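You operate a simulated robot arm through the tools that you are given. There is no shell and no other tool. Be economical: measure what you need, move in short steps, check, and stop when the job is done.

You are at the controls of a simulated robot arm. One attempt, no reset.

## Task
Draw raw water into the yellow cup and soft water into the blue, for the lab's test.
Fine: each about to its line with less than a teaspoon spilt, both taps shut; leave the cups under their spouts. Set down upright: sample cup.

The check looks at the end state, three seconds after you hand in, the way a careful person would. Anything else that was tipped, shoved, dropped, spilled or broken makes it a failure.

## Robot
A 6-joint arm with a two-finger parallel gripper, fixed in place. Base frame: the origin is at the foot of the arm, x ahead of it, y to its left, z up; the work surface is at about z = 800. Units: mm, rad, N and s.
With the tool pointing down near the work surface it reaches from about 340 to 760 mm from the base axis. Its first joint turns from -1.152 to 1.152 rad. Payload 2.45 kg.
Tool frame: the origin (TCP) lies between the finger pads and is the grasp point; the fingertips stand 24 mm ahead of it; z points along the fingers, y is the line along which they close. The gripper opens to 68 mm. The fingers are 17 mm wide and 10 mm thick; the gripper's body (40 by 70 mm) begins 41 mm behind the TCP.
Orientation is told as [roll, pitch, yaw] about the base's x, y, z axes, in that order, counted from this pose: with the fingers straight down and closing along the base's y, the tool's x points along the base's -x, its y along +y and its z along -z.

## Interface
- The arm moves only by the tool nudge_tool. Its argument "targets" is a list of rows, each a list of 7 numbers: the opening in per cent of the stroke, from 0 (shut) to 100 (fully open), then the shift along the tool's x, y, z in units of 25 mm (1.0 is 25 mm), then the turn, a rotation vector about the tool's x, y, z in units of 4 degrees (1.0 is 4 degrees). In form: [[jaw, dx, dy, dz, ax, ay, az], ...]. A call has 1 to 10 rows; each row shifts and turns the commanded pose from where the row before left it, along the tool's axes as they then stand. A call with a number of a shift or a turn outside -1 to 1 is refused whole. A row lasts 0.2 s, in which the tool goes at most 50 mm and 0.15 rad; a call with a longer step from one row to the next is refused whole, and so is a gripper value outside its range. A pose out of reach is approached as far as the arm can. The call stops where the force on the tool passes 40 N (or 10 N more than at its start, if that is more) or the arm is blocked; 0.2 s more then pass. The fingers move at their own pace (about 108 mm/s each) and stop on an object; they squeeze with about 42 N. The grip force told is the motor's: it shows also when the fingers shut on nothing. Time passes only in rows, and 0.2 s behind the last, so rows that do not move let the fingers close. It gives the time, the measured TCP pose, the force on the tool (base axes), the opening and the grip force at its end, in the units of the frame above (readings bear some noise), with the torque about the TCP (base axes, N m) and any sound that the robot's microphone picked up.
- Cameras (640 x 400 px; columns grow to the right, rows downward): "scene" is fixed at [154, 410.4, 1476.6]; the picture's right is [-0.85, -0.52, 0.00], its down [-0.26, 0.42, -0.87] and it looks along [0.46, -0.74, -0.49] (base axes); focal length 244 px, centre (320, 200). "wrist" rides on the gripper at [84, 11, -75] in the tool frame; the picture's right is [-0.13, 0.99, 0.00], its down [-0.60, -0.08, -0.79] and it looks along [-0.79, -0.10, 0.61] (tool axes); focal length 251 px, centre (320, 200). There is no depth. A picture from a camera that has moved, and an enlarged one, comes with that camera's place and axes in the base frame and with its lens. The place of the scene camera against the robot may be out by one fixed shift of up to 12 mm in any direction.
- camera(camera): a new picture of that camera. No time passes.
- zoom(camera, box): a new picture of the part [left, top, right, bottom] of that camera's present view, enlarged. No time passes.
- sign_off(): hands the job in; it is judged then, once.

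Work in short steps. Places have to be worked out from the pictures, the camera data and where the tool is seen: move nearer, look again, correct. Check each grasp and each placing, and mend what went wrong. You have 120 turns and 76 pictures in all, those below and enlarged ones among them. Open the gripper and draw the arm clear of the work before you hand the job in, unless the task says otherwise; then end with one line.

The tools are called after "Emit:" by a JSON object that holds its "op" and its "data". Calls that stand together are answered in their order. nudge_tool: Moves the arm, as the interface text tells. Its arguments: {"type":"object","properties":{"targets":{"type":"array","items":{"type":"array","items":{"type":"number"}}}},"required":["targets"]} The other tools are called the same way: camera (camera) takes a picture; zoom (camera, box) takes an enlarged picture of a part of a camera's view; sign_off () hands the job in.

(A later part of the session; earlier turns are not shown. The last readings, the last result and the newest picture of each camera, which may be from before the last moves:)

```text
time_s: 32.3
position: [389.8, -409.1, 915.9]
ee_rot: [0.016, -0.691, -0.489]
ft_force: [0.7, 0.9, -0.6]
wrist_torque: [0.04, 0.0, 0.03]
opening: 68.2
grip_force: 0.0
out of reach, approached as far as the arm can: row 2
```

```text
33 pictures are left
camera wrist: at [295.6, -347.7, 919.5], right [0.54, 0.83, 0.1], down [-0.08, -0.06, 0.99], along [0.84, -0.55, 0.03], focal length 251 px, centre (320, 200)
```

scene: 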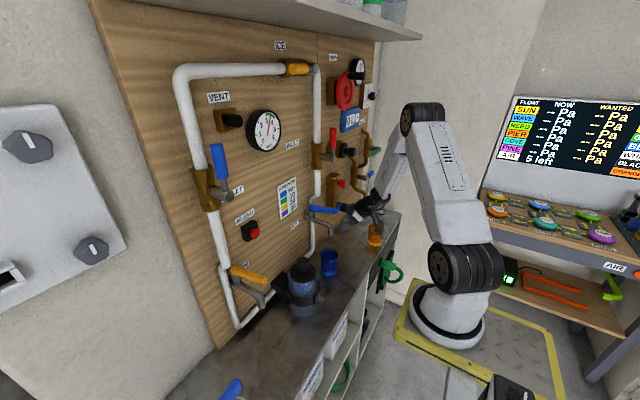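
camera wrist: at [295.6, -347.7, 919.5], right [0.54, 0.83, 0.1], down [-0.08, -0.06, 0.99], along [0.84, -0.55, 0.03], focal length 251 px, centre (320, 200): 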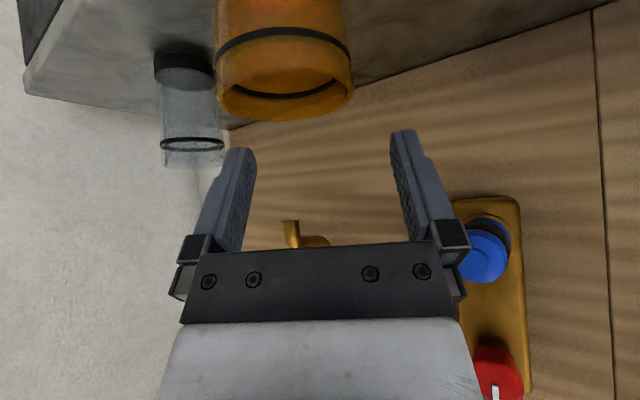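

Base-joint limit again (arm has a lateral offset). Turning the yaw a further -24° so the wrist moves inward, then recentring.

Emit:
{"op": "nudge_tool", "data": {"targets": [[100, 0, 0, 0, 0.64, 0, 0.765], [100, 0, 0, 0, 0.64, 0, 0.765], [100, 0, 0, 0, 0.64, 0, 0.765], [100, 0, 0, 0, 0.64, 0, 0.765], [100, 0, 0, 0, 0.64, 0, 0.765], [100, 0, 0, 0, 0.64, 0, 0.765], [100, 0, -0.54, 0, 0, 0, 0]]}}

Emit:
{"op": "camera", "data": {"camera": "wrist"}}

```text
time_s: 33.9
position: [371.5, -422.9, 914.5]
ee_rot: [0.014, -0.686, -0.903]
ft_force: [0.2, 0.9, -0.3]
wrist_torque: [-0.01, -0.03, -0.03]
opening: 67.9
grip_force: 0.0
out of reach, approached as far as the arm can: row 6
```

```text
32 pictures are left
camera wrist: at [310.8, -327.3, 918.8], right [0.84, 0.54, 0.09], down [-0.09, -0.03, 1.0], along [0.54, -0.84, 0.03], focal length 251 px, centre (320, 200)
```

wrist: 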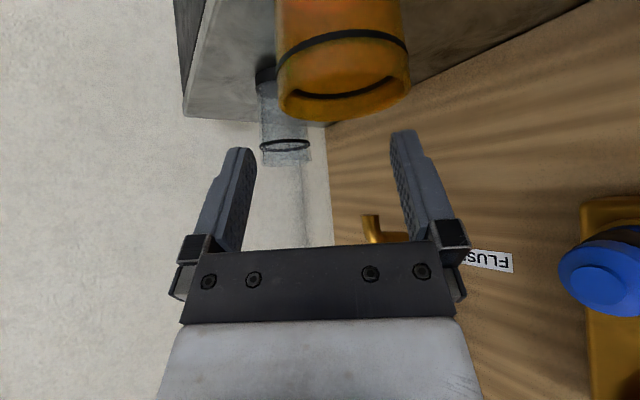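

Now reachable. The cup is ~12 mm to the tool's right and 3.5 mm ahead; I'll shift +12 mm sideways, 4 mm back and go down 18 mm, then recheck.

Emit:
{"op": "nudge_tool", "data": {"targets": [[100, 0.138, 0.49, -0.116, 0, 0, 0], [100, 0.46, 0, 0.55, 0, 0, 0]]}}

Emit:
{"op": "camera", "data": {"camera": "wrist"}}

```text
time_s: 34.5
position: [370.6, -412.7, 897.6]
ee_rot: [0.018, -0.689, -0.903]
ft_force: [1.4, 3.8, 10.4]
wrist_torque: [0.25, -0.33, 0.11]
opening: 68.1
grip_force: 0.1
out of reach, approached as far as the arm can: row 2
```

```text
31 pictures are left
camera wrist: at [310.1, -319.2, 902.3], right [0.83, 0.55, 0.1], down [-0.1, -0.03, 0.99], along [0.55, -0.84, 0.03], focal length 251 px, centre (320, 200)
```

wrist: 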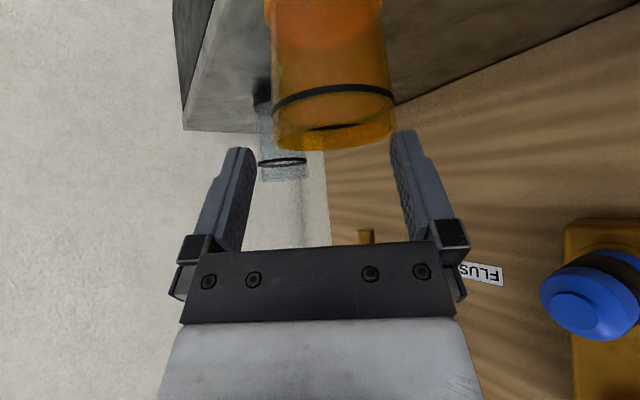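

10 N upward: the right fingertip is touching the rim. Raising 10 mm, shifting ~7 mm sideways, then looking again.

Emit:
{"op": "nudge_tool", "data": {"targets": [[100, -0.26, 0, -0.31, 0, 0, 0], [100, 0, 0.28, 0, 0, 0, 0], [100, 0.12, 0, 0.14, 0, 0, 0]]}}

Emit:
{"op": "camera", "data": {"camera": "wrist"}}

```text
time_s: 35.3
position: [372.2, -410.1, 901.9]
ee_rot: [0.019, -0.686, -0.902]
ft_force: [-0.4, 0.0, -0.1]
wrist_torque: [-0.02, -0.02, 0.01]
opening: 68.0
grip_force: 0.0
out of reach, approached as far as the arm can: row 3
```

```text
30 pictures are left
camera wrist: at [310.4, -316.3, 906.9], right [0.83, 0.55, 0.1], down [-0.09, -0.03, 0.99], along [0.55, -0.84, 0.02], focal length 251 px, centre (320, 200)
```

wrist: 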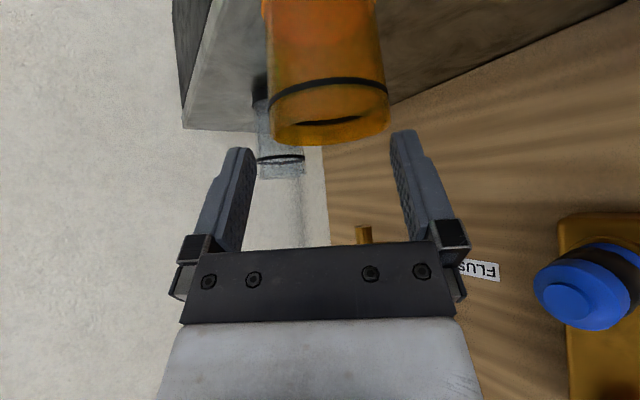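

Reach is squeezed between limits at this tilt; reducing the tilt to ~-0.55 frees it and still clears the spouts. Then shift 7 mm right, 6 mm forward.

Emit:
{"op": "nudge_tool", "data": {"targets": [[100, 0, 0, 0, 0, 1, 0], [100, 0, 0, 0, 0, 1, 0], [100, -0.205, 0.3, 0.125, 0, 0, 0]]}}

Emit:
{"op": "camera", "data": {"camera": "wrist"}}

```text
time_s: 36.1
position: [381.4, -411.0, 902.7]
ee_rot: [0.011, -0.545, -0.9]
ft_force: [0.5, 0.1, -0.8]
wrist_torque: [-0.03, 0.0, 0.01]
opening: 67.8
grip_force: 0.1
```

```text
29 pictures are left
camera wrist: at [321.2, -317.6, 922.4], right [0.84, 0.53, 0.08], down [0.0, -0.14, 0.99], along [0.54, -0.83, -0.11], focal length 251 px, centre (320, 200)
```

wrist: 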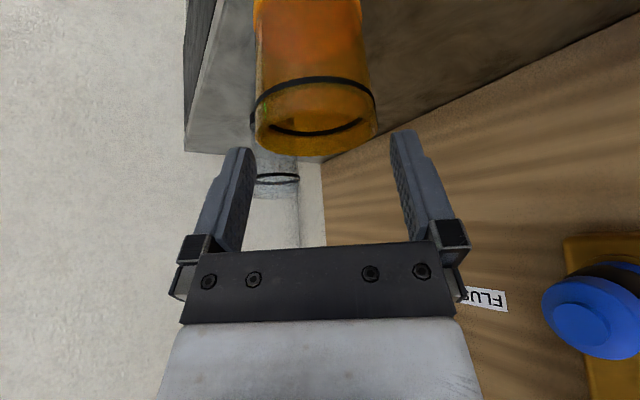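

Rim nearly centred between the fingers (~1.5 mm to the left). Nudging -1.5 mm and going down 13 mm to check for contact.

Emit:
{"op": "nudge_tool", "data": {"targets": [[100, 0, -0.06, 0, 0, 0, 0], [100, 0.27, 0, 0.44, 0, 0, 0]]}}

```text
time_s: 36.7
position: [381.2, -412.9, 887.9]
ee_rot: [0.012, -0.548, -0.9]
ft_force: [0.4, 1.0, 0.4]
wrist_torque: [0.0, 0.02, -0.03]
opening: 68.2
grip_force: 0.2
```

No contact. Continuing down 24 mm and closing.

Emit:
{"op": "nudge_tool", "data": {"targets": [[100, 0.27, 0, 0.44, 0, 0, 0], [100, 0.24, 0, 0.39, 0, 0, 0], [100, 0, 0, 0, 0, 0, 0]]}}

Emit:
{"op": "camera", "data": {"camera": "wrist"}}

```text
time_s: 37.5
position: [381.2, -411.8, 864.6]
ee_rot: [0.013, -0.546, -0.901]
ft_force: [0.1, 0.4, 0.8]
wrist_torque: [-0.02, -0.01, -0.01]
opening: 67.9
grip_force: 0.1
```

```text
28 pictures are left
camera wrist: at [321.2, -319.2, 884.7], right [0.84, 0.53, 0.08], down [0.0, -0.14, 0.99], along [0.54, -0.83, -0.11], focal length 251 px, centre (320, 200)
```

wrist: 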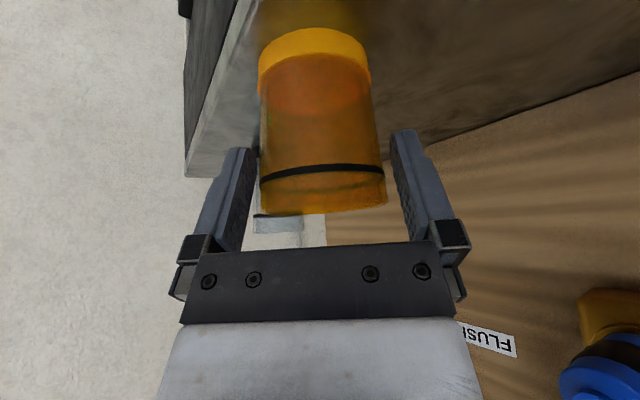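

Straddled, with the cup ~11 mm ahead of the TCP. Moving 5 mm forward for a fuller grip, then closing.

Emit:
{"op": "nudge_tool", "data": {"targets": [[100, -0.17, 0, 0.104, 0, 0, 0], [85, 0, 0, 0, 0, 0, 0], [80, 0, 0, 0, 0, 0, 0], [80, 0, 0, 0, 0, 0, 0]]}}

```text
time_s: 38.5
position: [385.1, -416.2, 865.2]
ee_rot: [0.012, -0.545, -0.9]
ft_force: [-1.5, 0.1, 1.0]
wrist_torque: [-0.05, 0.03, -0.01]
opening: 60.7
grip_force: 42.3
```

Gripped at 60.7 mm. Lifting straight up 125 mm.

Emit:
{"op": "nudge_tool", "data": {"targets": [[80, -0.26, 0, -0.43, 0, 0, 0], [80, -0.521, 0, -0.853, 0, 0, 0], [80, -0.521, 0, -0.853, 0, 0, 0], [80, -0.521, 0, -0.853, 0, 0, 0], [80, -0.521, 0, -0.853, 0, 0, 0], [80, -0.26, 0, -0.43, 0, 0, 0]]}}

```text
time_s: 39.9
position: [385.8, -416.9, 990.9]
ee_rot: [0.035, -0.548, -0.939]
ft_force: [-0.7, 0.4, -1.0]
wrist_torque: [-0.02, 0.0, 0.02]
opening: 60.1
grip_force: 42.4
```

Now 4 rows in +y, then yaw back while rising.

Emit:
{"op": "nudge_tool", "data": {"targets": [[80, 0.688, 0.59, -0.42, 0, 0, 0], [80, 0.688, 0.59, -0.42, 0, 0, 0], [80, 0.688, 0.59, -0.42, 0, 0, 0], [80, -0.26, 0, -0.43, -0.521, 0, -0.853], [80, -0.26, 0, -0.43, -0.521, 0, -0.853], [80, -0.26, 0, -0.43, -0.521, 0, -0.853], [80, -0.26, 0, -0.43, -0.521, 0, -0.853], [80, -0.26, 0, -0.43, -0.521, 0, -0.853], [80, -0.26, 0, -0.43, -0.521, 0, -0.853], [80, -0.26, 0, -0.43, -0.521, 0, -0.853]]}}

```text
time_s: 42.1
position: [381.8, -346.0, 1064.6]
ee_rot: [0.012, -0.561, -0.47]
ft_force: [0.6, -0.1, -0.6]
wrist_torque: [0.0, 0.02, 0.02]
opening: 59.8
grip_force: 42.4
out of reach, approached as far as the arm can: row 2, 4, 5
```

Continue: rise 50 mm, then travel +y to about y=-200 with x≈400.

Emit:
{"op": "nudge_tool", "data": {"targets": [[80, -0.521, 0, -0.853, 0, 0, 0], [80, -0.521, 0, -0.853, 0, 0, 0], [80, 0.295, 0.946, -0.18, 0, 0, 0], [80, 0.295, 0.946, -0.18, 0, 0, 0], [80, 0.295, 0.946, -0.18, 0, 0, 0], [80, 0.295, 0.946, -0.18, 0, 0, 0], [80, 0.295, 0.946, -0.18, 0, 0, 0], [80, 0.295, 0.946, -0.18, 0, 0, 0]]}}

Emit:
{"op": "camera", "data": {"camera": "scene"}}

```text
time_s: 43.9
position: [397.5, -197.0, 1113.3]
ee_rot: [0.011, -0.564, -0.469]
ft_force: [-0.5, -0.5, -2.0]
wrist_torque: [0.01, -0.01, 0.0]
opening: 59.8
grip_force: 41.9
```

```text
27 pictures are left
```

scene: 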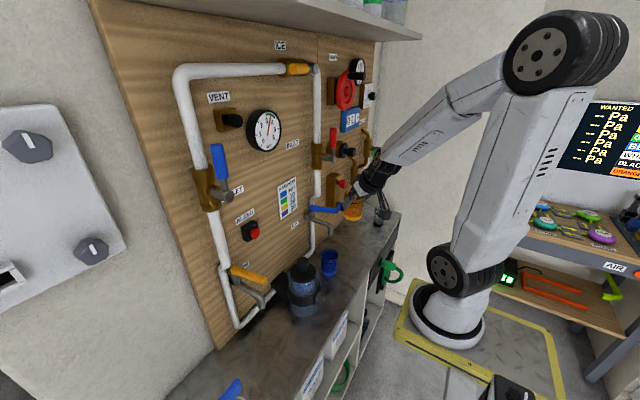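

Clear of everything. Continuing over the filter bottle: +y, easing out to x≈432 in the middle.

Emit:
{"op": "nudge_tool", "data": {"targets": [[80, 0.386, 0.892, -0.236, 0, 0, 0], [80, 0.386, 0.892, -0.236, 0, 0, 0], [80, 0.386, 0.892, -0.236, 0, 0, 0], [80, -0.263, 0.94, 0.128, 0, 0, 0], [80, -0.263, 0.94, 0.128, 0, 0, 0], [80, 0.386, 0.892, -0.236, 0, 0, 0], [80, 0.386, 0.892, -0.236, 0, 0, 0], [80, 0.386, 0.892, -0.236, 0, 0, 0], [80, 0.386, 0.892, -0.236, 0, 0, 0]]}}

Emit:
{"op": "camera", "data": {"camera": "scene"}}

Emit:
{"op": "camera", "data": {"camera": "wrist"}}

```text
time_s: 45.9
position: [431.7, 13.7, 1114.9]
ee_rot: [0.01, -0.564, -0.47]
ft_force: [0.5, 0.1, -0.4]
wrist_torque: [0.04, 0.0, 0.0]
opening: 60.0
grip_force: 42.3
out of reach, approached as far as the arm can: row 3
```

```text
26 pictures are left
```

scene: 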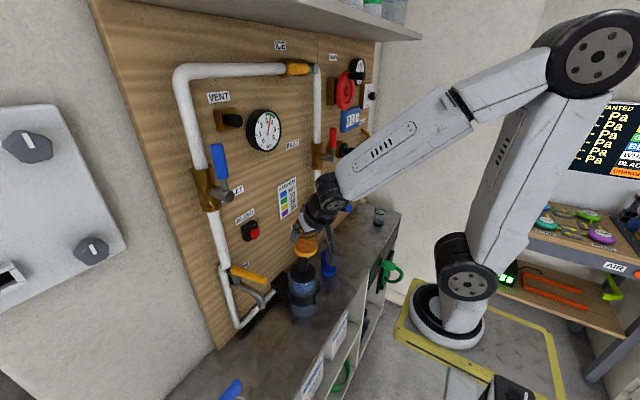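

```text
25 pictures are left
camera wrist: at [337.4, 72.7, 1134.1], right [0.54, 0.84, 0.08], down [0.04, -0.12, 0.99], along [0.84, -0.53, -0.1], focal length 251 px, centre (320, 200)
```

wrist: 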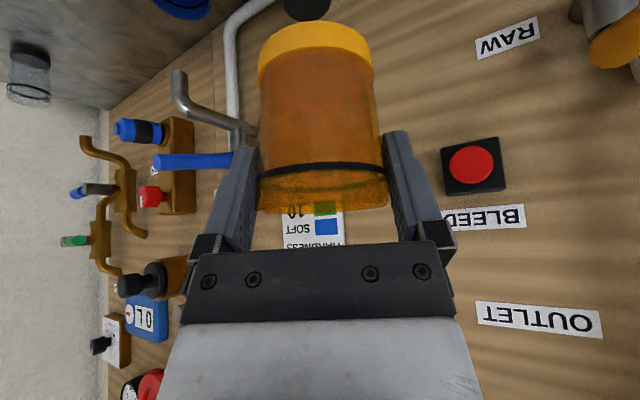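

The cup hangs level. I'll rise 45 mm to pass above the yellow lever, and go to about (415,205), left of the raw tap, to descend there.

Emit:
{"op": "nudge_tool", "data": {"targets": [[80, -0.47, 0, -0.768, 0, 0, 0], [80, -0.47, 0, -0.768, 0, 0, 0], [80, 0.433, 0.82, -0.265, 0, 0, 0], [80, 0.433, 0.82, -0.265, 0, 0, 0], [80, 0.433, 0.82, -0.265, 0, 0, 0], [80, 0.433, 0.82, -0.265, 0, 0, 0], [80, 0.433, 0.82, -0.265, 0, 0, 0], [80, 0.433, 0.82, -0.265, 0, 0, 0], [80, 0.433, 0.82, -0.265, 0, 0, 0], [80, 0.433, 0.82, -0.265, 0, 0, 0]]}}

Emit:
{"op": "camera", "data": {"camera": "scene"}}

Emit:
{"op": "camera", "data": {"camera": "wrist"}}

```text
time_s: 48.1
position: [414.5, 203.9, 1162.1]
ee_rot: [0.012, -0.564, -0.468]
ft_force: [0.9, 0.0, -1.2]
wrist_torque: [0.02, 0.0, 0.0]
opening: 59.5
grip_force: 41.7
```

```text
24 pictures are left
```

scene: 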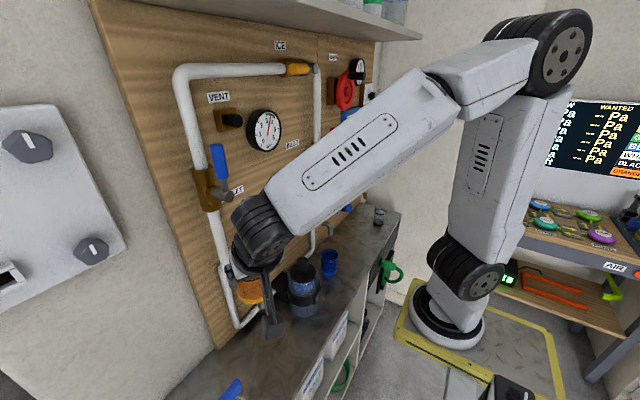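

```text
23 pictures are left
camera wrist: at [320.6, 263.2, 1180.6], right [0.54, 0.84, 0.08], down [0.04, -0.12, 0.99], along [0.84, -0.53, -0.1], focal length 251 px, centre (320, 200)
```

wrist: 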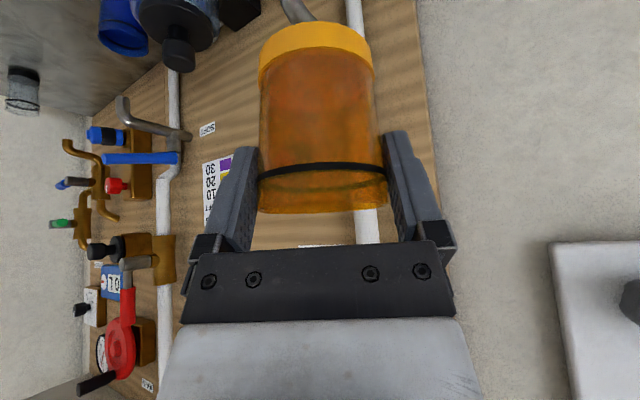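

All clear. Descending 200 mm straight down.

Emit:
{"op": "nudge_tool", "data": {"targets": [[80, 0.535, 0, 0.845, 0, 0, 0], [80, 0.535, 0, 0.845, 0, 0, 0], [80, 0.535, 0, 0.845, 0, 0, 0], [80, 0.535, 0, 0.845, 0, 0, 0], [80, 0.535, 0, 0.845, 0, 0, 0], [80, 0.535, 0, 0.845, 0, 0, 0], [80, 0.535, 0, 0.845, 0, 0, 0], [80, 0.535, 0, 0.845, 0, 0, 0]]}}

Emit:
{"op": "camera", "data": {"camera": "wrist"}}

Emit:
{"op": "zoom", "data": {"camera": "scene", "box": [180, 220, 340, 360]}}

```text
time_s: 49.9
position: [414.2, 205.7, 962.1]
ee_rot: [0.011, -0.563, -0.467]
ft_force: [-0.2, 0.3, -1.2]
wrist_torque: [0.02, 0.02, 0.02]
opening: 59.8
grip_force: 42.0
```

```text
22 pictures are left
camera wrist: at [320.1, 265.4, 980.7], right [0.54, 0.84, 0.08], down [0.04, -0.12, 0.99], along [0.84, -0.53, -0.1], focal length 251 px, centre (320, 200)
```

wrist: 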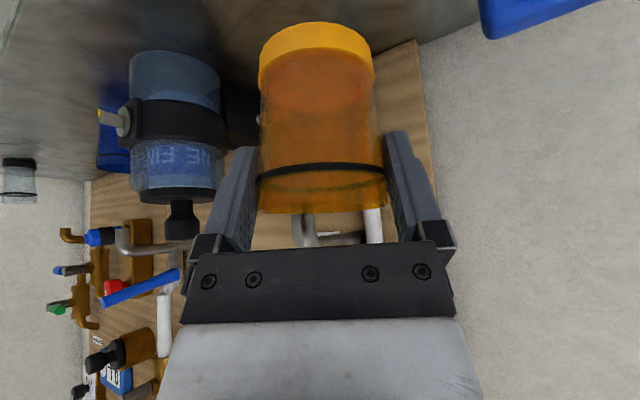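

```text
2.86 times, centred on (260, 290) of scene
camera zoom: at [154.1, 410.4, 1476.6], right [-0.85, -0.52, 0.0], down [-0.26, 0.42, -0.87], along [0.46, -0.74, -0.49], focal length 698 px, centre (491, -57)
```

zoom: 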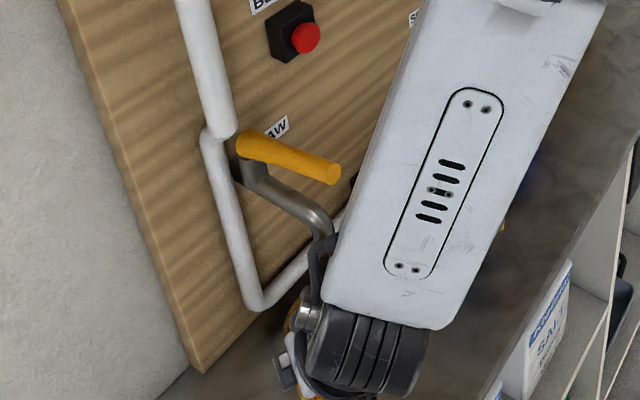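

Raw spout confirmed at ≈ (472,152). Descending to z≈892, then moving mostly forward to bring the cup under the spout.

Emit:
{"op": "nudge_tool", "data": {"targets": [[80, 0.5, 0, 0.79, 0, 0, 0], [80, 0.5, 0, 0.79, 0, 0, 0], [80, 0.5, 0, 0.79, 0, 0, 0], [80, -0.59, -0.219, 0.373, 0, 0, 0], [80, -0.59, -0.219, 0.373, 0, 0, 0], [80, -0.59, -0.219, 0.373, 0, 0, 0], [80, -0.59, -0.219, 0.373, 0, 0, 0]]}}

Emit:
{"op": "zoom", "data": {"camera": "scene", "box": [200, 240, 320, 360]}}

Emit:
{"op": "camera", "data": {"camera": "wrist"}}

```text
time_s: 51.7
position: [464.4, 158.1, 890.1]
ee_rot: [0.006, -0.553, -0.454]
ft_force: [-4.7, 3.3, -3.9]
wrist_torque: [-0.27, -0.25, -0.02]
opening: 59.7
grip_force: 41.7
stopped in row 7: the force on the tool passed its limit at 43 N (the readings are from after the stop); the commanded pose is now the measured one
```

```text
3.33 times, centred on (260, 300) of scene
camera zoom: at [154.0, 410.5, 1476.5], right [-0.85, -0.52, 0.0], down [-0.26, 0.42, -0.87], along [0.46, -0.74, -0.49], focal length 814 px, centre (520, -133)
```

zoom: 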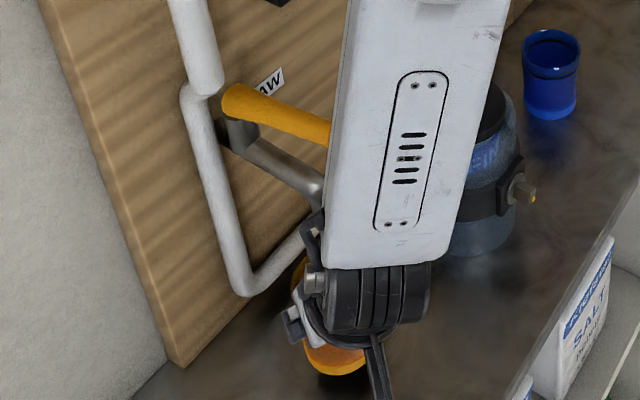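

```text
19 pictures are left
camera wrist: at [371.0, 216.0, 909.4], right [0.53, 0.84, 0.07], down [0.05, -0.12, 0.99], along [0.85, -0.52, -0.11], focal length 251 px, centre (320, 200)
```

wrist: 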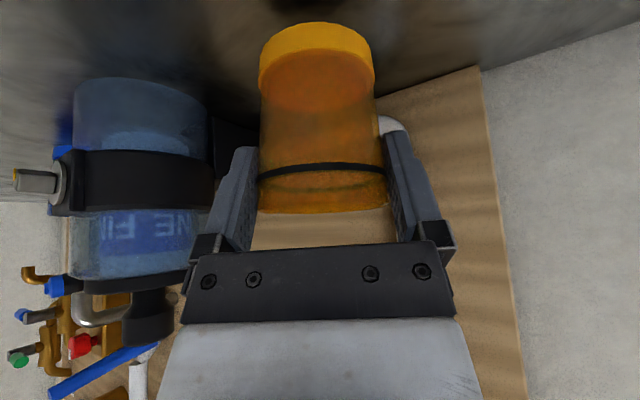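

Contact of ~43 N right at the end — probably the wrist against the spout. The cup centre is already ≈ (470,155), nearly ideal. I'll back off 3 mm and lower, which increases clearance to the spout.

Emit:
{"op": "nudge_tool", "data": {"targets": [[80, 0.1, 0, -0.064, 0, 0, 0], [80, 0.26, 0, 0.41, 0, 0, 0]]}}

```text
time_s: 52.3
position: [463.2, 158.4, 879.0]
ee_rot: [0.006, -0.555, -0.458]
ft_force: [-0.4, 0.1, -0.7]
wrist_torque: [-0.04, 0.05, 0.01]
opening: 59.8
grip_force: 41.6
```

Free again. Lowering 9 mm, moving 3 mm forward, then down to contact.

Emit:
{"op": "nudge_tool", "data": {"targets": [[80, 0.19, 0, 0.305, 0, 0, 0], [80, -0.1, -0.05, 0.064, 0, 0, 0], [80, 0.085, 0, 0.135, 0, 0, 0], [80, 0.02, 0, 0.03, 0, 0, 0]]}}

```text
time_s: 53.3
position: [466.6, 157.7, 865.6]
ee_rot: [0.007, -0.557, -0.458]
ft_force: [-6.3, 1.4, 16.9]
wrist_torque: [-0.29, 0.56, -0.16]
opening: 59.7
grip_force: 42.1
```

On the counter (17 N). Opening.

Emit:
{"op": "nudge_tool", "data": {"targets": [[88, -0.01, 0, -0.02, 0, 0, 0], [100, 0, 0, 0, 0, 0, 0], [100, 0, 0, 0, 0, 0, 0]]}}

Emit:
{"op": "camera", "data": {"camera": "wrist"}}

```text
time_s: 54.1
position: [464.7, 157.9, 865.0]
ee_rot: [0.009, -0.556, -0.456]
ft_force: [-0.2, 1.0, 0.3]
wrist_torque: [0.03, -0.05, 0.01]
opening: 68.1
grip_force: 0.1
```

```text
18 pictures are left
camera wrist: at [371.4, 215.8, 883.9], right [0.53, 0.84, 0.07], down [0.05, -0.12, 0.99], along [0.84, -0.52, -0.1], focal length 251 px, centre (320, 200)
```

wrist: 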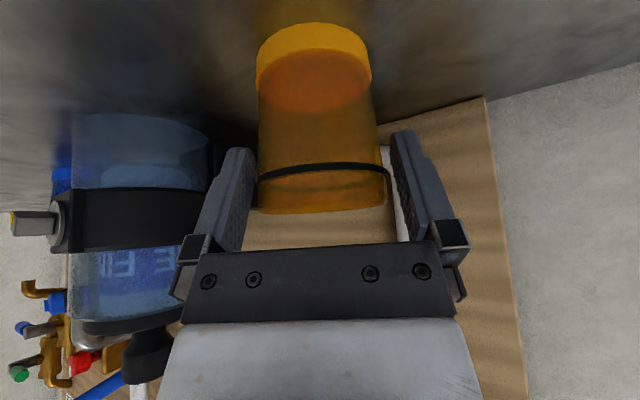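

Standing upright under the spout. Backing straight out 55 mm, then up.

Emit:
{"op": "nudge_tool", "data": {"targets": [[100, 0.42, 0, -0.27, 0, 0, 0], [100, 0.846, 0, -0.534, 0, 0, 0], [100, 0.6, 0.3, -0.38, 0, 0, 0], [100, -0.26, 0.4, -0.42, 0, 0, 0], [100, -0.51, 0.4, -0.81, 0, 0, 0], [100, -0.53, 0, -0.846, 0, 0, 0], [100, -0.53, 0, -0.846, 0, 0, 0], [100, -0.53, 0, -0.846, 0, 0, 0], [100, -0.53, 0, -0.846, 0, 0, 0]]}}

Emit:
{"op": "zoom", "data": {"camera": "scene", "box": [200, 240, 320, 360]}}

Emit:
{"op": "camera", "data": {"camera": "wrist"}}

```text
time_s: 56.1
position: [426.9, 205.1, 1001.6]
ee_rot: [0.007, -0.555, -0.457]
ft_force: [-0.4, 0.3, -0.4]
wrist_torque: [0.01, 0.0, 0.01]
opening: 68.0
grip_force: 0.0
```

```text
3.33 times, centred on (260, 300) of scene
camera zoom: at [154.0, 410.4, 1476.6], right [-0.85, -0.52, 0.0], down [-0.26, 0.42, -0.87], along [0.46, -0.74, -0.49], focal length 814 px, centre (520, -133)
```

zoom: 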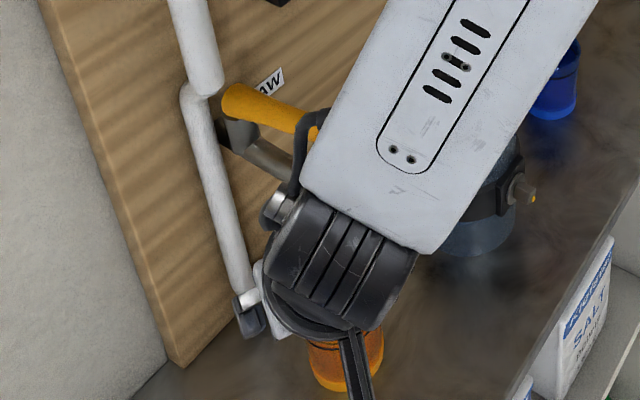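

```text
16 pictures are left
camera wrist: at [333.2, 262.6, 1020.4], right [0.53, 0.84, 0.07], down [0.05, -0.12, 0.99], along [0.85, -0.52, -0.1], focal length 251 px, centre (320, 200)
```

wrist: 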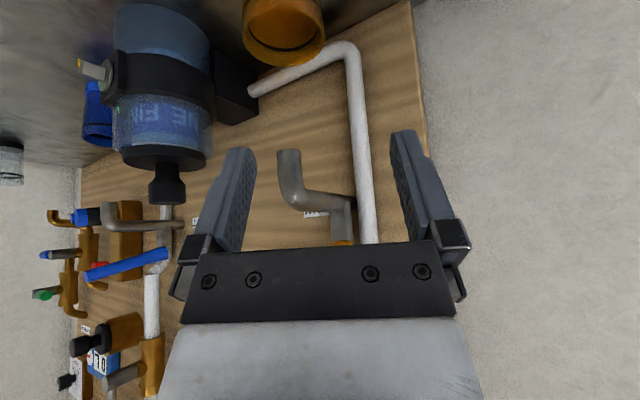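

Both cups stand under their spouts. Next the raw lever: I'll rise above it, then bring the tool vertical with zero yaw so the fingers can straddle the lever from above while the wrist camera looks down at the cup.

Emit:
{"op": "nudge_tool", "data": {"targets": [[50, -0.53, 0, -0.846, 0, 0, 0], [50, -0.53, 0, -0.846, 0, 0, 0], [50, -0.53, 0, -0.846, 0, 0, 0], [50, -0.53, 0, -0.846, 0, 0, 0], [50, -0.53, 0, -0.846, 0, 0, 0], [50, 0, 0, 0, 0, 1, 0], [50, 0, 0, 0, 0, 1, 0], [50, 0, 0, 0, 0, 1, 0], [50, 0, 0, 0, 0, 1, 0]]}}

Emit:
{"op": "nudge_tool", "data": {"targets": [[50, 0, 0, 0, 0, 1, 0], [50, 0, 0, 0, 0, 1, 0], [50, 0, 0, 0, 0, 1, 0], [50, 0, 0, 0, 0, 0.95, 0], [50, 0, 0, 0, 0, 0, -1], [50, 0, 0, 0, 0, 0, -1], [50, 0, 0, 0, 0, 0, -1], [50, 0, 0, 0, 0, 0, -1], [50, 0, 0, 0, 0, 0, -1], [50, 0, 0, 0, 0, 0, -1]]}}

Emit:
{"op": "camera", "data": {"camera": "wrist"}}

```text
time_s: 58.1
position: [427.6, 205.1, 1125.6]
ee_rot: [0.005, -0.274, -0.455]
ft_force: [-0.1, -0.5, 0.1]
wrist_torque: [-0.02, -0.01, 0.05]
opening: 33.8
grip_force: 0.1
```

```text
time_s: 60.3
position: [427.7, 203.6, 1126.9]
ee_rot: [0.006, -0.002, -0.034]
ft_force: [0.6, -0.5, 0.0]
wrist_torque: [0.0, 0.03, 0.02]
opening: 34.0
grip_force: 0.0
```

```text
15 pictures are left
camera wrist: at [344.4, 217.5, 1201.1], right [0.16, 0.99, 0.01], down [0.6, -0.1, 0.79], along [0.78, -0.13, -0.61], focal length 251 px, centre (320, 200)
```

wrist: 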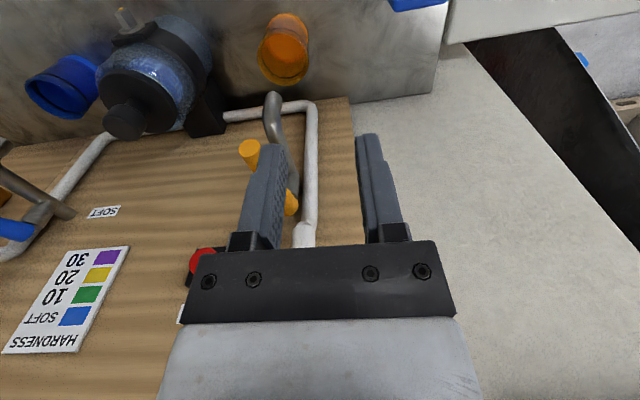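

Lever tip at ≈ (455,148,1063); spout is 1–4 mm off cup centre — very good. Moving over the lever near its tip and lowering the fingers astride it.

Emit:
{"op": "nudge_tool", "data": {"targets": [[50, -0.7, -0.73, 0, 0, 0, -0.5], [50, -0.7, -0.73, 0, 0, 0, 0], [50, 0, -0.74, 0, 0, 0, 0], [50, 0, 0, 0.9, 0, 0, 0], [50, 0, 0, 0.9, 0, 0, 0], [50, 0, 0, 0.85, 0, 0, 0]]}}

Emit:
{"op": "camera", "data": {"camera": "wrist"}}

```text
time_s: 61.7
position: [466.5, 155.1, 1079.6]
ee_rot: [0.022, -0.058, 0.005]
ft_force: [0.5, 0.6, 0.7]
wrist_torque: [-0.02, 0.05, 0.04]
opening: 33.8
grip_force: 0.1
```

```text
14 pictures are left
camera wrist: at [379.6, 162.8, 1149.5], right [0.12, 0.99, 0.03], down [0.56, -0.09, 0.82], along [0.82, -0.08, -0.57], focal length 251 px, centre (320, 200)
```

wrist: 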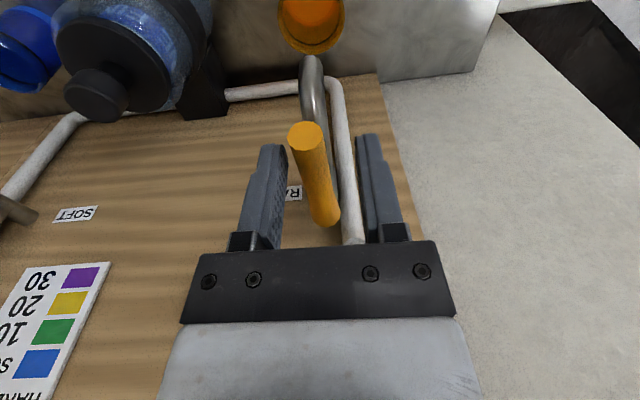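

The lever is between the fingers; pose reads a bit short of the command, so I'll let it settle and re-read.

Emit:
{"op": "nudge_tool", "data": {"targets": [[50, 0, 0, 0, 0, 0, 0], [50, 0, 0, 0, 0, 0, 0]]}}

```text
time_s: 62.3
position: [460.3, 149.3, 1058.5]
ee_rot: [0.005, 0.0, -0.003]
ft_force: [0.6, 0.1, -0.3]
wrist_torque: [0.01, -0.02, 0.0]
opening: 34.1
grip_force: 0.1
```

Settled at (460,149,1058), lever astride. Testing a small sideways push in +y (12 mm, ~7 mm of it slack).

Emit:
{"op": "nudge_tool", "data": {"targets": [[50, 0, 0.25, 0, 0, 0, 0], [50, 0, 0.25, 0, 0, 0, 0]]}}

```text
time_s: 62.9
position: [459.7, 161.7, 1059.1]
ee_rot: [0.003, -0.001, 0.0]
ft_force: [-2.0, -8.3, 1.2]
wrist_torque: [-0.02, -0.07, -0.04]
opening: 40.8
grip_force: 4.4
```

Resistance 8 N with the finger giving slightly. Pushing a little further to see if the lever moves or is at a stop.

Emit:
{"op": "nudge_tool", "data": {"targets": [[45, 0, 0.2, 0, 0, 0, 0], [45, 0, 0.2, 0, 0, 0, 0], [45, 0, 0, 0, 0, 0, 0]]}}

Emit:
{"op": "camera", "data": {"camera": "wrist"}}

```text
time_s: 63.7
position: [461.4, 169.3, 1059.2]
ee_rot: [0.001, 0.001, 0.0]
ft_force: [-8.5, -34.8, 9.2]
wrist_torque: [-0.16, 0.09, -0.28]
opening: 58.5
grip_force: 17.9
```

```text
13 pictures are left
camera wrist: at [378.1, 180.4, 1133.8], right [0.13, 0.99, 0.0], down [0.61, -0.08, 0.79], along [0.79, -0.1, -0.61], focal length 251 px, centre (320, 200)
```

wrist: 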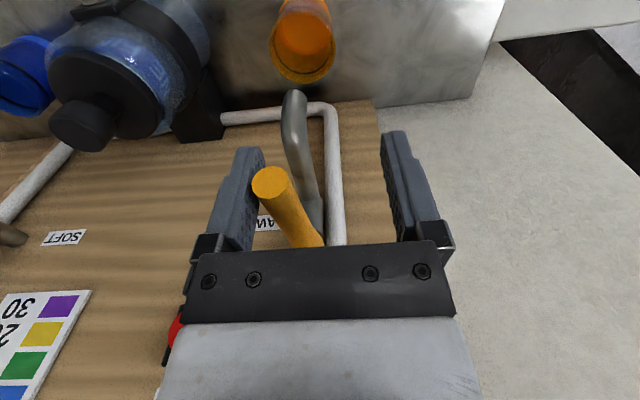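

The lever did not move in +y (35 N, a stop). Returning to centre and trying -y the same way.

Emit:
{"op": "nudge_tool", "data": {"targets": [[50, 0, -0.4, 0, 0, 0, 0], [50, 0, -0.5, 0, 0, 0, 0], [50, 0, -0.28, 0, 0, 0, 0], [50, 0, -0.24, 0, 0, 0, 0]]}}

```text
time_s: 64.7
position: [462.4, 137.2, 1059.6]
ee_rot: [0.007, -0.006, 0.002]
ft_force: [-2.1, 12.1, 0.0]
wrist_torque: [-0.05, -0.02, 0.0]
opening: 43.5
grip_force: 5.7
```

Again resisting; pushing a bit more in -y to confirm.

Emit:
{"op": "nudge_tool", "data": {"targets": [[50, 0, -0.25, 0, 0, 0, 0], [50, 0, -0.15, 0, 0, 0, 0], [50, 0, 0, 0, 0, 0, 0]]}}

```text
time_s: 65.5
position: [462.9, 128.6, 1058.7]
ee_rot: [0.007, -0.006, -0.001]
ft_force: [5.0, 33.6, -3.2]
wrist_torque: [-0.22, 0.14, -0.18]
opening: 61.4
grip_force: 16.9
```

Blocked both ways, so the lever is not a swivel — likely lift-to-open. Returning to centre and gripping the lever.

Emit:
{"op": "nudge_tool", "data": {"targets": [[50, 0, 0.4, 0, 0, 0, 0], [50, 0, 0.44, 0, 0, 0, 0], [40, 0, 0, 0, 0, 0, 0], [20, 0, 0, 0, 0, 0, 0], [10, 0, 0, 0, 0, 0, 0], [10, 0, 0, 0, 0, 0, 0]]}}

```text
time_s: 66.9
position: [462.2, 148.0, 1058.8]
ee_rot: [0.005, -0.003, 0.002]
ft_force: [-7.0, 20.3, -1.0]
wrist_torque: [-0.13, 0.1, 0.07]
opening: 23.5
grip_force: 10.6
```

Fingers hold the lever (23.5 mm) with a sideways load; recentring +1.5 mm and settling.

Emit:
{"op": "nudge_tool", "data": {"targets": [[10, 0, 0.06, 0, 0, 0, 0], [10, 0, 0, 0, 0, 0, 0]]}}

```text
time_s: 67.5
position: [461.3, 149.8, 1059.5]
ee_rot: [0.004, -0.003, 0.0]
ft_force: [-4.2, 17.0, -1.9]
wrist_torque: [-0.09, 0.18, 0.03]
opening: 20.4
grip_force: 8.3
```

The load says the +y finger bears alone; moving +3 mm in y to balance.

Emit:
{"op": "nudge_tool", "data": {"targets": [[10, 0, 0.12, 0, 0, 0, 0], [5, 0, 0, 0, 0, 0, 0], [5, 0, 0, 0, 0, 0, 0]]}}

Emit:
{"op": "camera", "data": {"camera": "wrist"}}

```text
time_s: 68.3
position: [460.8, 149.4, 1059.4]
ee_rot: [0.003, -0.002, -0.001]
ft_force: [-3.9, -18.1, 6.1]
wrist_torque: [-0.01, -0.44, 0.04]
opening: 18.7
grip_force: 36.8
```

```text
12 pictures are left
camera wrist: at [379.0, 160.5, 1133.9], right [0.13, 0.99, 0.0], down [0.6, -0.08, 0.79], along [0.79, -0.1, -0.61], focal length 251 px, centre (320, 200)
```

wrist: 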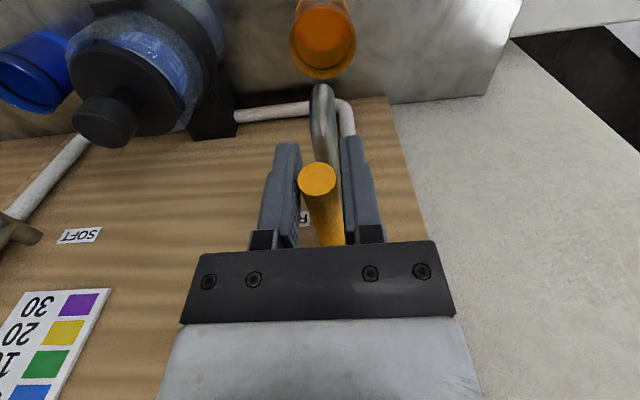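

Lever gripped (18.7 mm, 37 N), cup in view below the spout. Lifting the lever 6 mm.

Emit:
{"op": "nudge_tool", "data": {"targets": [[5, 0, -0.04, -0.12, 0, 0, 0], [5, 0, 0, -0.12, 0, 0, 0]]}}

```text
time_s: 68.9
position: [462.3, 150.3, 1064.2]
ee_rot: [0.005, 0.0, -0.002]
ft_force: [9.5, -15.6, -13.9]
wrist_torque: [0.1, 0.94, -0.01]
opening: 18.6
grip_force: 37.2
```

The tool rose 5 mm with 14 N resistance. Lifting 5 mm more.

Emit:
{"op": "nudge_tool", "data": {"targets": [[5, 0, 0, -0.1, 0, 0, 0], [5, 0, 0, -0.1, 0, 0, 0]]}}

Emit:
{"op": "camera", "data": {"camera": "wrist"}}

```text
time_s: 69.5
position: [462.0, 151.6, 1070.7]
ee_rot: [0.006, -0.002, 0.0]
ft_force: [12.1, -12.8, -14.5]
wrist_torque: [0.07, 0.91, -0.09]
opening: 18.9
grip_force: 36.6
```

```text
11 pictures are left
camera wrist: at [379.5, 160.3, 1145.0], right [0.13, 0.99, 0.01], down [0.6, -0.08, 0.79], along [0.79, -0.1, -0.61], focal length 251 px, centre (320, 200)
```

wrist: 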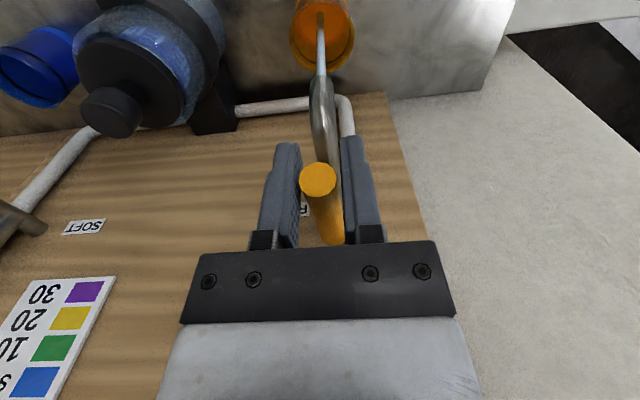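

Water is flowing, straight into the cup. Holding 0.8 s and then checking the level.

Emit:
{"op": "nudge_tool", "data": {"targets": [[5, 0, 0, 0, 0, 0, 0], [5, 0, 0, 0, 0, 0, 0], [5, 0, 0, 0, 0, 0, 0]]}}

Emit:
{"op": "zoom", "data": {"camera": "wrist", "box": [270, 0, 380, 90]}}

```text
time_s: 70.3
position: [462.1, 151.4, 1070.8]
ee_rot: [0.007, -0.002, 0.0]
ft_force: [12.1, -14.0, -13.2]
wrist_torque: [0.04, 0.88, -0.05]
opening: 18.8
grip_force: 36.9
```

```text
4.44 times, centred on (325, 45) of wrist
camera zoom: at [379.5, 160.3, 1145.1], right [0.13, 0.99, 0.01], down [0.6, -0.08, 0.79], along [0.79, -0.1, -0.61], focal length 1118 px, centre (298, 889)
```

zoom: 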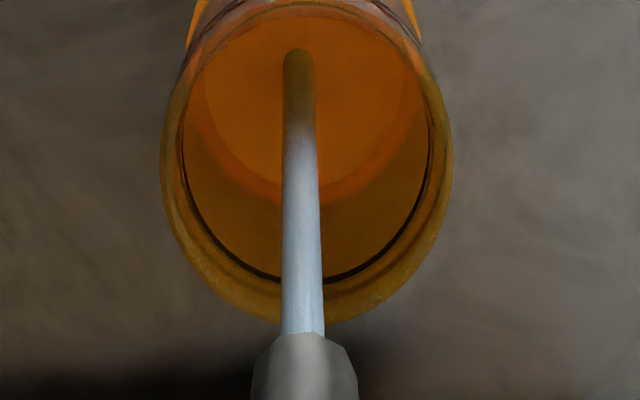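

Good view: stream in cup, surface disc well below the black line. Waiting another 1.6 s, then rechecking.

Emit:
{"op": "nudge_tool", "data": {"targets": [[5, 0, 0, 0, 0, 0, 0], [5, 0, 0, 0, 0, 0, 0], [5, 0, 0, 0, 0, 0, 0], [5, 0, 0, 0, 0, 0, 0], [5, 0, 0, 0, 0, 0, 0], [5, 0, 0, 0, 0, 0, 0], [5, 0, 0, 0, 0, 0, 0]]}}

Emit:
{"op": "zoom", "data": {"camera": "wrist", "box": [270, 0, 380, 90]}}

```text
time_s: 71.9
position: [462.9, 149.7, 1069.9]
ee_rot: [0.006, -0.002, -0.001]
ft_force: [10.7, -14.7, -7.8]
wrist_torque: [0.0, 0.35, -0.1]
opening: 18.9
grip_force: 37.0
```

```text
4.44 times, centred on (325, 45) of wrist
camera zoom: at [379.5, 160.3, 1145.1], right [0.13, 0.99, 0.01], down [0.6, -0.08, 0.79], along [0.79, -0.1, -0.61], focal length 1118 px, centre (298, 889)
```

zoom: 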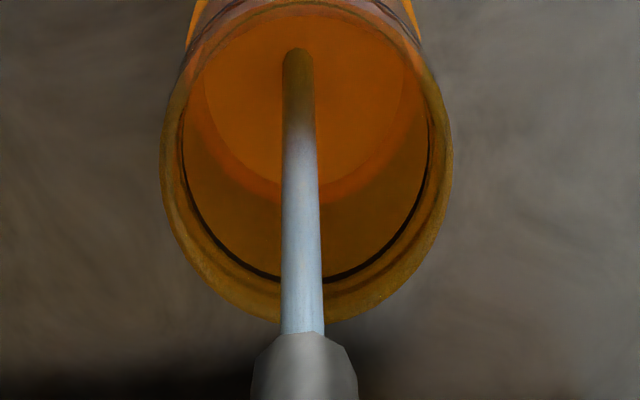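

Little change in 1.6 s (surface ~z 815 by the stream's end), so the flow is slow. I'll lift the lever 4 mm further and wait 1.4 s.

Emit:
{"op": "nudge_tool", "data": {"targets": [[5, 0, 0, -0.16, 0, 0, 0], [5, 0, 0, 0, 0, 0, 0], [5, 0, 0, 0, 0, 0, 0], [5, 0, 0, 0, 0, 0, 0], [5, 0, 0, 0, 0, 0, 0], [5, 0, 0, 0, 0, 0, 0]]}}

Emit:
{"op": "zoom", "data": {"camera": "wrist", "box": [270, 0, 380, 90]}}

```text
time_s: 73.3
position: [461.3, 150.2, 1071.8]
ee_rot: [0.002, 0.004, 0.0]
ft_force: [22.1, 14.1, -14.2]
wrist_torque: [-0.08, 0.6, -0.03]
opening: 18.6
grip_force: 37.5
```

```text
4.44 times, centred on (325, 45) of wrist
camera zoom: at [378.3, 160.3, 1147.3], right [0.13, 0.99, 0.0], down [0.61, -0.08, 0.79], along [0.78, -0.1, -0.61], focal length 1118 px, centre (298, 889)
```

zoom: 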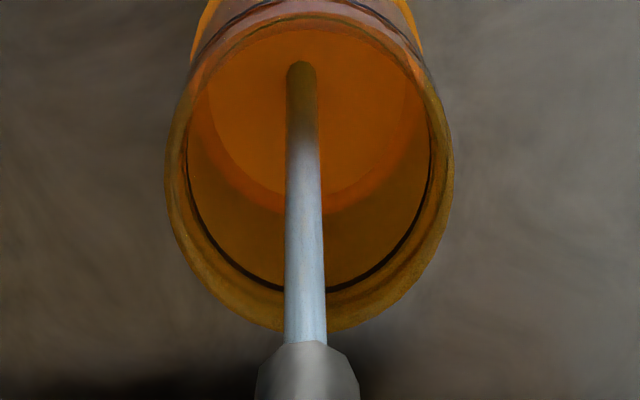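

Stream end shows the surface rising, roughly 3–4 mm/s; line is at z≈863, surface ≈820. Waiting about 4 s more, then checking.

Emit:
{"op": "nudge_tool", "data": {"targets": [[5, 0, 0, 0, 0, 0, 0], [5, 0, 0, 0, 0, 0, 0], [5, 0, 0, 0, 0, 0, 0], [5, 0, 0, 0, 0, 0, 0], [5, 0, 0, 0, 0, 0, 0], [5, 0, 0, 0, 0, 0, 0], [5, 0, 0, 0, 0, 0, 0], [5, 0, 0, 0, 0, 0, 0], [5, 0, 0, 0, 0, 0, 0], [5, 0, 0, 0, 0, 0, 0]]}}

Emit:
{"op": "nudge_tool", "data": {"targets": [[5, 0, 0, 0, 0, 0, 0], [5, 0, 0, 0, 0, 0, 0], [5, 0, 0, 0, 0, 0, 0], [5, 0, 0, 0, 0, 0, 0], [5, 0, 0, 0, 0, 0, 0], [5, 0, 0, 0, 0, 0, 0], [5, 0, 0, 0, 0, 0, 0], [5, 0, 0, 0, 0, 0, 0]]}}

Emit:
{"op": "zoom", "data": {"camera": "wrist", "box": [270, 0, 380, 90]}}

```text
time_s: 75.5
position: [461.2, 151.2, 1073.3]
ee_rot: [0.003, 0.002, 0.001]
ft_force: [22.7, 6.5, -13.5]
wrist_torque: [-0.06, 0.57, -0.06]
opening: 18.7
grip_force: 37.0
```

```text
time_s: 77.3
position: [462.3, 150.0, 1073.4]
ee_rot: [0.003, 0.003, 0.0]
ft_force: [20.1, 3.8, -13.2]
wrist_torque: [-0.05, 0.64, -0.03]
opening: 18.6
grip_force: 37.2
```

```text
4.44 times, centred on (325, 45) of wrist
camera zoom: at [377.8, 160.3, 1148.2], right [0.13, 0.99, 0.0], down [0.61, -0.08, 0.79], along [0.79, -0.1, -0.61], focal length 1118 px, centre (298, 889)
```

zoom: 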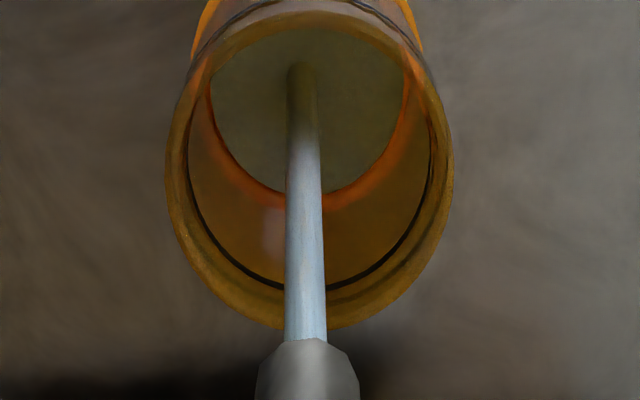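

A grey water surface is now visible just above the bottom (~z 815), so the flow is only ~1–2 ml/s. I'll raise the lever another 5 mm, following its arc (+x 4 mm), wait 1 s, and look.

Emit:
{"op": "nudge_tool", "data": {"targets": [[5, -0.08, 0, -0.1, 0, 0, 0], [5, -0.08, 0, -0.1, 0, 0, 0], [5, 0, 0, 0, 0, 0, 0], [5, 0, 0, 0, 0, 0, 0], [5, 0, 0, 0, 0, 0, 0]]}}

Emit:
{"op": "zoom", "data": {"camera": "wrist", "box": [270, 0, 380, 90]}}

```text
time_s: 77.9
position: [459.9, 149.0, 1074.7]
ee_rot: [0.003, 0.009, 0.002]
ft_force: [2.5, 4.1, 4.8]
wrist_torque: [-0.02, -0.54, -0.04]
opening: 19.0
grip_force: 37.4
stopped in row 3: the force on the tool passed its limit at 42 N (the readings are from after the stop); the commanded pose is now the measured one
```

```text
4.44 times, centred on (325, 45) of wrist
camera zoom: at [376.8, 160.2, 1149.1], right [0.13, 0.99, 0.0], down [0.61, -0.08, 0.79], along [0.78, -0.1, -0.62], focal length 1118 px, centre (298, 889)
```

zoom: 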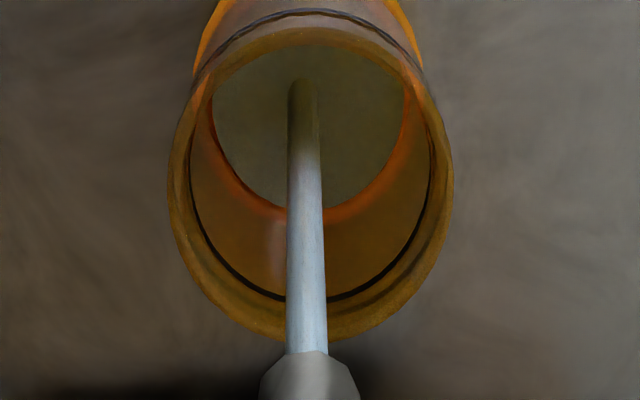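

The lift tripped the force limit, but the surface rose noticeably (~4 mm in 0.6 s). I keep the lever held here and wait ~2.4 s before the next look.

Emit:
{"op": "nudge_tool", "data": {"targets": [[5, 0, 0, 0, 0, 0, 0], [5, 0, 0, 0, 0, 0, 0], [5, 0, 0, 0, 0, 0, 0], [5, 0, 0, 0, 0, 0, 0], [5, 0, 0, 0, 0, 0, 0], [5, 0, 0, 0, 0, 0, 0], [5, 0, 0, 0, 0, 0, 0], [5, 0, 0, 0, 0, 0, 0], [5, 0, 0, 0, 0, 0, 0], [5, 0, 0, 0, 0, 0, 0]]}}

Emit:
{"op": "zoom", "data": {"camera": "wrist", "box": [270, 0, 380, 90]}}

```text
time_s: 80.1
position: [459.5, 149.8, 1074.3]
ee_rot: [0.004, 0.01, 0.0]
ft_force: [7.8, 15.2, 2.3]
wrist_torque: [-0.05, -0.5, 0.0]
opening: 18.4
grip_force: 36.2
```

```text
4.44 times, centred on (325, 45) of wrist
camera zoom: at [376.9, 160.3, 1149.2], right [0.13, 0.99, 0.0], down [0.61, -0.08, 0.79], along [0.78, -0.1, -0.62], focal length 1118 px, centre (298, 889)
```

zoom: 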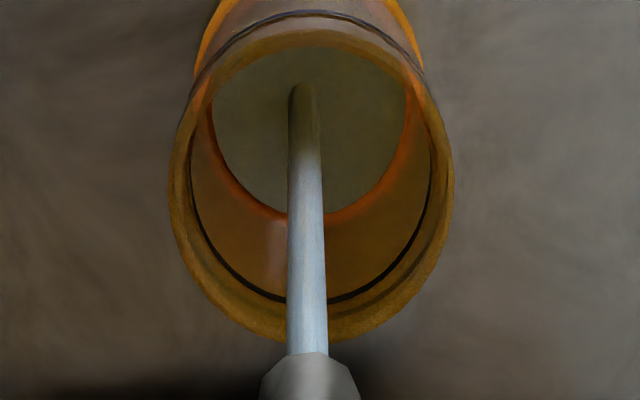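

Rate is now measurable: ~4–5 px in 2.2 s ≈ 1.3–1.5 mm/s; about 44 mm to go (~30 s). Waiting ~15 s.

Emit:
{"op": "nudge_tool", "data": {"targets": [[5, 0, 0, 0, 0, 0, 0], [5, 0, 0, 0, 0, 0, 0], [5, 0, 0, 0, 0, 0, 0], [5, 0, 0, 0, 0, 0, 0], [5, 0, 0, 0, 0, 0, 0], [5, 0, 0, 0, 0, 0, 0], [5, 0, 0, 0, 0, 0, 0], [5, 0, 0, 0, 0, 0, 0], [5, 0, 0, 0, 0, 0, 0], [5, 0, 0, 0, 0, 0, 0]]}}

Emit:
{"op": "nudge_tool", "data": {"targets": [[5, 0, 0, 0, 0, 0, 0], [5, 0, 0, 0, 0, 0, 0], [5, 0, 0, 0, 0, 0, 0], [5, 0, 0, 0, 0, 0, 0], [5, 0, 0, 0, 0, 0, 0], [5, 0, 0, 0, 0, 0, 0], [5, 0, 0, 0, 0, 0, 0], [5, 0, 0, 0, 0, 0, 0], [5, 0, 0, 0, 0, 0, 0], [5, 0, 0, 0, 0, 0, 0]]}}

Emit:
{"op": "nudge_tool", "data": {"targets": [[5, 0, 0, 0, 0, 0, 0], [5, 0, 0, 0, 0, 0, 0], [5, 0, 0, 0, 0, 0, 0], [5, 0, 0, 0, 0, 0, 0], [5, 0, 0, 0, 0, 0, 0], [5, 0, 0, 0, 0, 0, 0], [5, 0, 0, 0, 0, 0, 0], [5, 0, 0, 0, 0, 0, 0], [5, 0, 0, 0, 0, 0, 0], [5, 0, 0, 0, 0, 0, 0]]}}

Emit:
{"op": "nudge_tool", "data": {"targets": [[5, 0, 0, 0, 0, 0, 0], [5, 0, 0, 0, 0, 0, 0], [5, 0, 0, 0, 0, 0, 0], [5, 0, 0, 0, 0, 0, 0], [5, 0, 0, 0, 0, 0, 0], [5, 0, 0, 0, 0, 0, 0], [5, 0, 0, 0, 0, 0, 0], [5, 0, 0, 0, 0, 0, 0], [5, 0, 0, 0, 0, 0, 0], [5, 0, 0, 0, 0, 0, 0]]}}

Emit:
{"op": "nudge_tool", "data": {"targets": [[5, 0, 0, 0, 0, 0, 0], [5, 0, 0, 0, 0, 0, 0], [5, 0, 0, 0, 0, 0, 0], [5, 0, 0, 0, 0, 0, 0], [5, 0, 0, 0, 0, 0, 0], [5, 0, 0, 0, 0, 0, 0], [5, 0, 0, 0, 0, 0, 0], [5, 0, 0, 0, 0, 0, 0], [5, 0, 0, 0, 0, 0, 0], [5, 0, 0, 0, 0, 0, 0]]}}

Emit:
{"op": "nudge_tool", "data": {"targets": [[5, 0, 0, 0, 0, 0, 0], [5, 0, 0, 0, 0, 0, 0], [5, 0, 0, 0, 0, 0, 0], [5, 0, 0, 0, 0, 0, 0], [5, 0, 0, 0, 0, 0, 0], [5, 0, 0, 0, 0, 0, 0], [5, 0, 0, 0, 0, 0, 0], [5, 0, 0, 0, 0, 0, 0], [5, 0, 0, 0, 0, 0, 0], [5, 0, 0, 0, 0, 0, 0]]}}

Emit:
{"op": "zoom", "data": {"camera": "wrist", "box": [270, 0, 380, 90]}}

```text
time_s: 82.3
position: [458.6, 150.0, 1073.2]
ee_rot: [0.004, 0.01, 0.002]
ft_force: [6.9, 18.4, -0.6]
wrist_torque: [-0.08, -0.22, 0.01]
opening: 18.8
grip_force: 36.6
```

```text
time_s: 84.5
position: [459.2, 149.8, 1074.3]
ee_rot: [0.004, 0.01, 0.001]
ft_force: [7.4, 18.2, -0.7]
wrist_torque: [-0.04, -0.13, 0.04]
opening: 18.6
grip_force: 36.4
```

```text
time_s: 86.7
position: [458.1, 151.2, 1073.5]
ee_rot: [0.004, 0.011, 0.002]
ft_force: [6.3, 19.8, -2.0]
wrist_torque: [-0.03, -0.1, 0.0]
opening: 19.0
grip_force: 36.8
```

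```text
time_s: 88.9
position: [459.3, 149.7, 1073.7]
ee_rot: [0.004, 0.01, 0.001]
ft_force: [6.4, 19.6, -0.7]
wrist_torque: [-0.01, -0.04, 0.01]
opening: 18.9
grip_force: 36.9
```

```text
time_s: 91.1
position: [459.0, 151.0, 1072.1]
ee_rot: [0.002, 0.01, 0.001]
ft_force: [3.9, 19.5, -0.6]
wrist_torque: [-0.03, -0.09, 0.04]
opening: 18.8
grip_force: 36.7
```

```text
time_s: 93.3
position: [458.2, 150.3, 1074.3]
ee_rot: [0.003, 0.01, 0.003]
ft_force: [4.1, 18.2, -0.7]
wrist_torque: [-0.05, -0.07, 0.01]
opening: 18.6
grip_force: 36.7
```

```text
4.44 times, centred on (325, 45) of wrist
camera zoom: at [376.8, 160.3, 1149.1], right [0.13, 0.99, 0.0], down [0.61, -0.08, 0.79], along [0.78, -0.1, -0.62], focal length 1118 px, centre (298, 889)
```

zoom: 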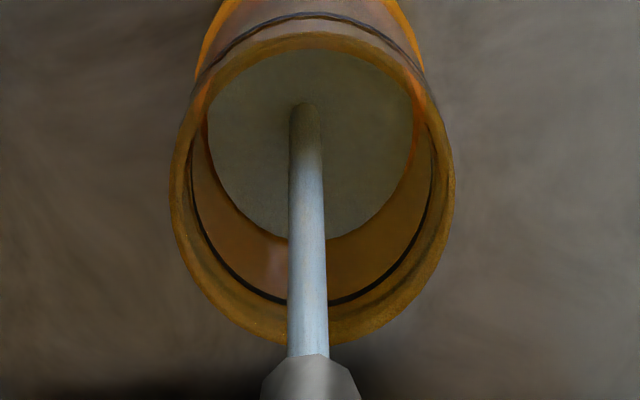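

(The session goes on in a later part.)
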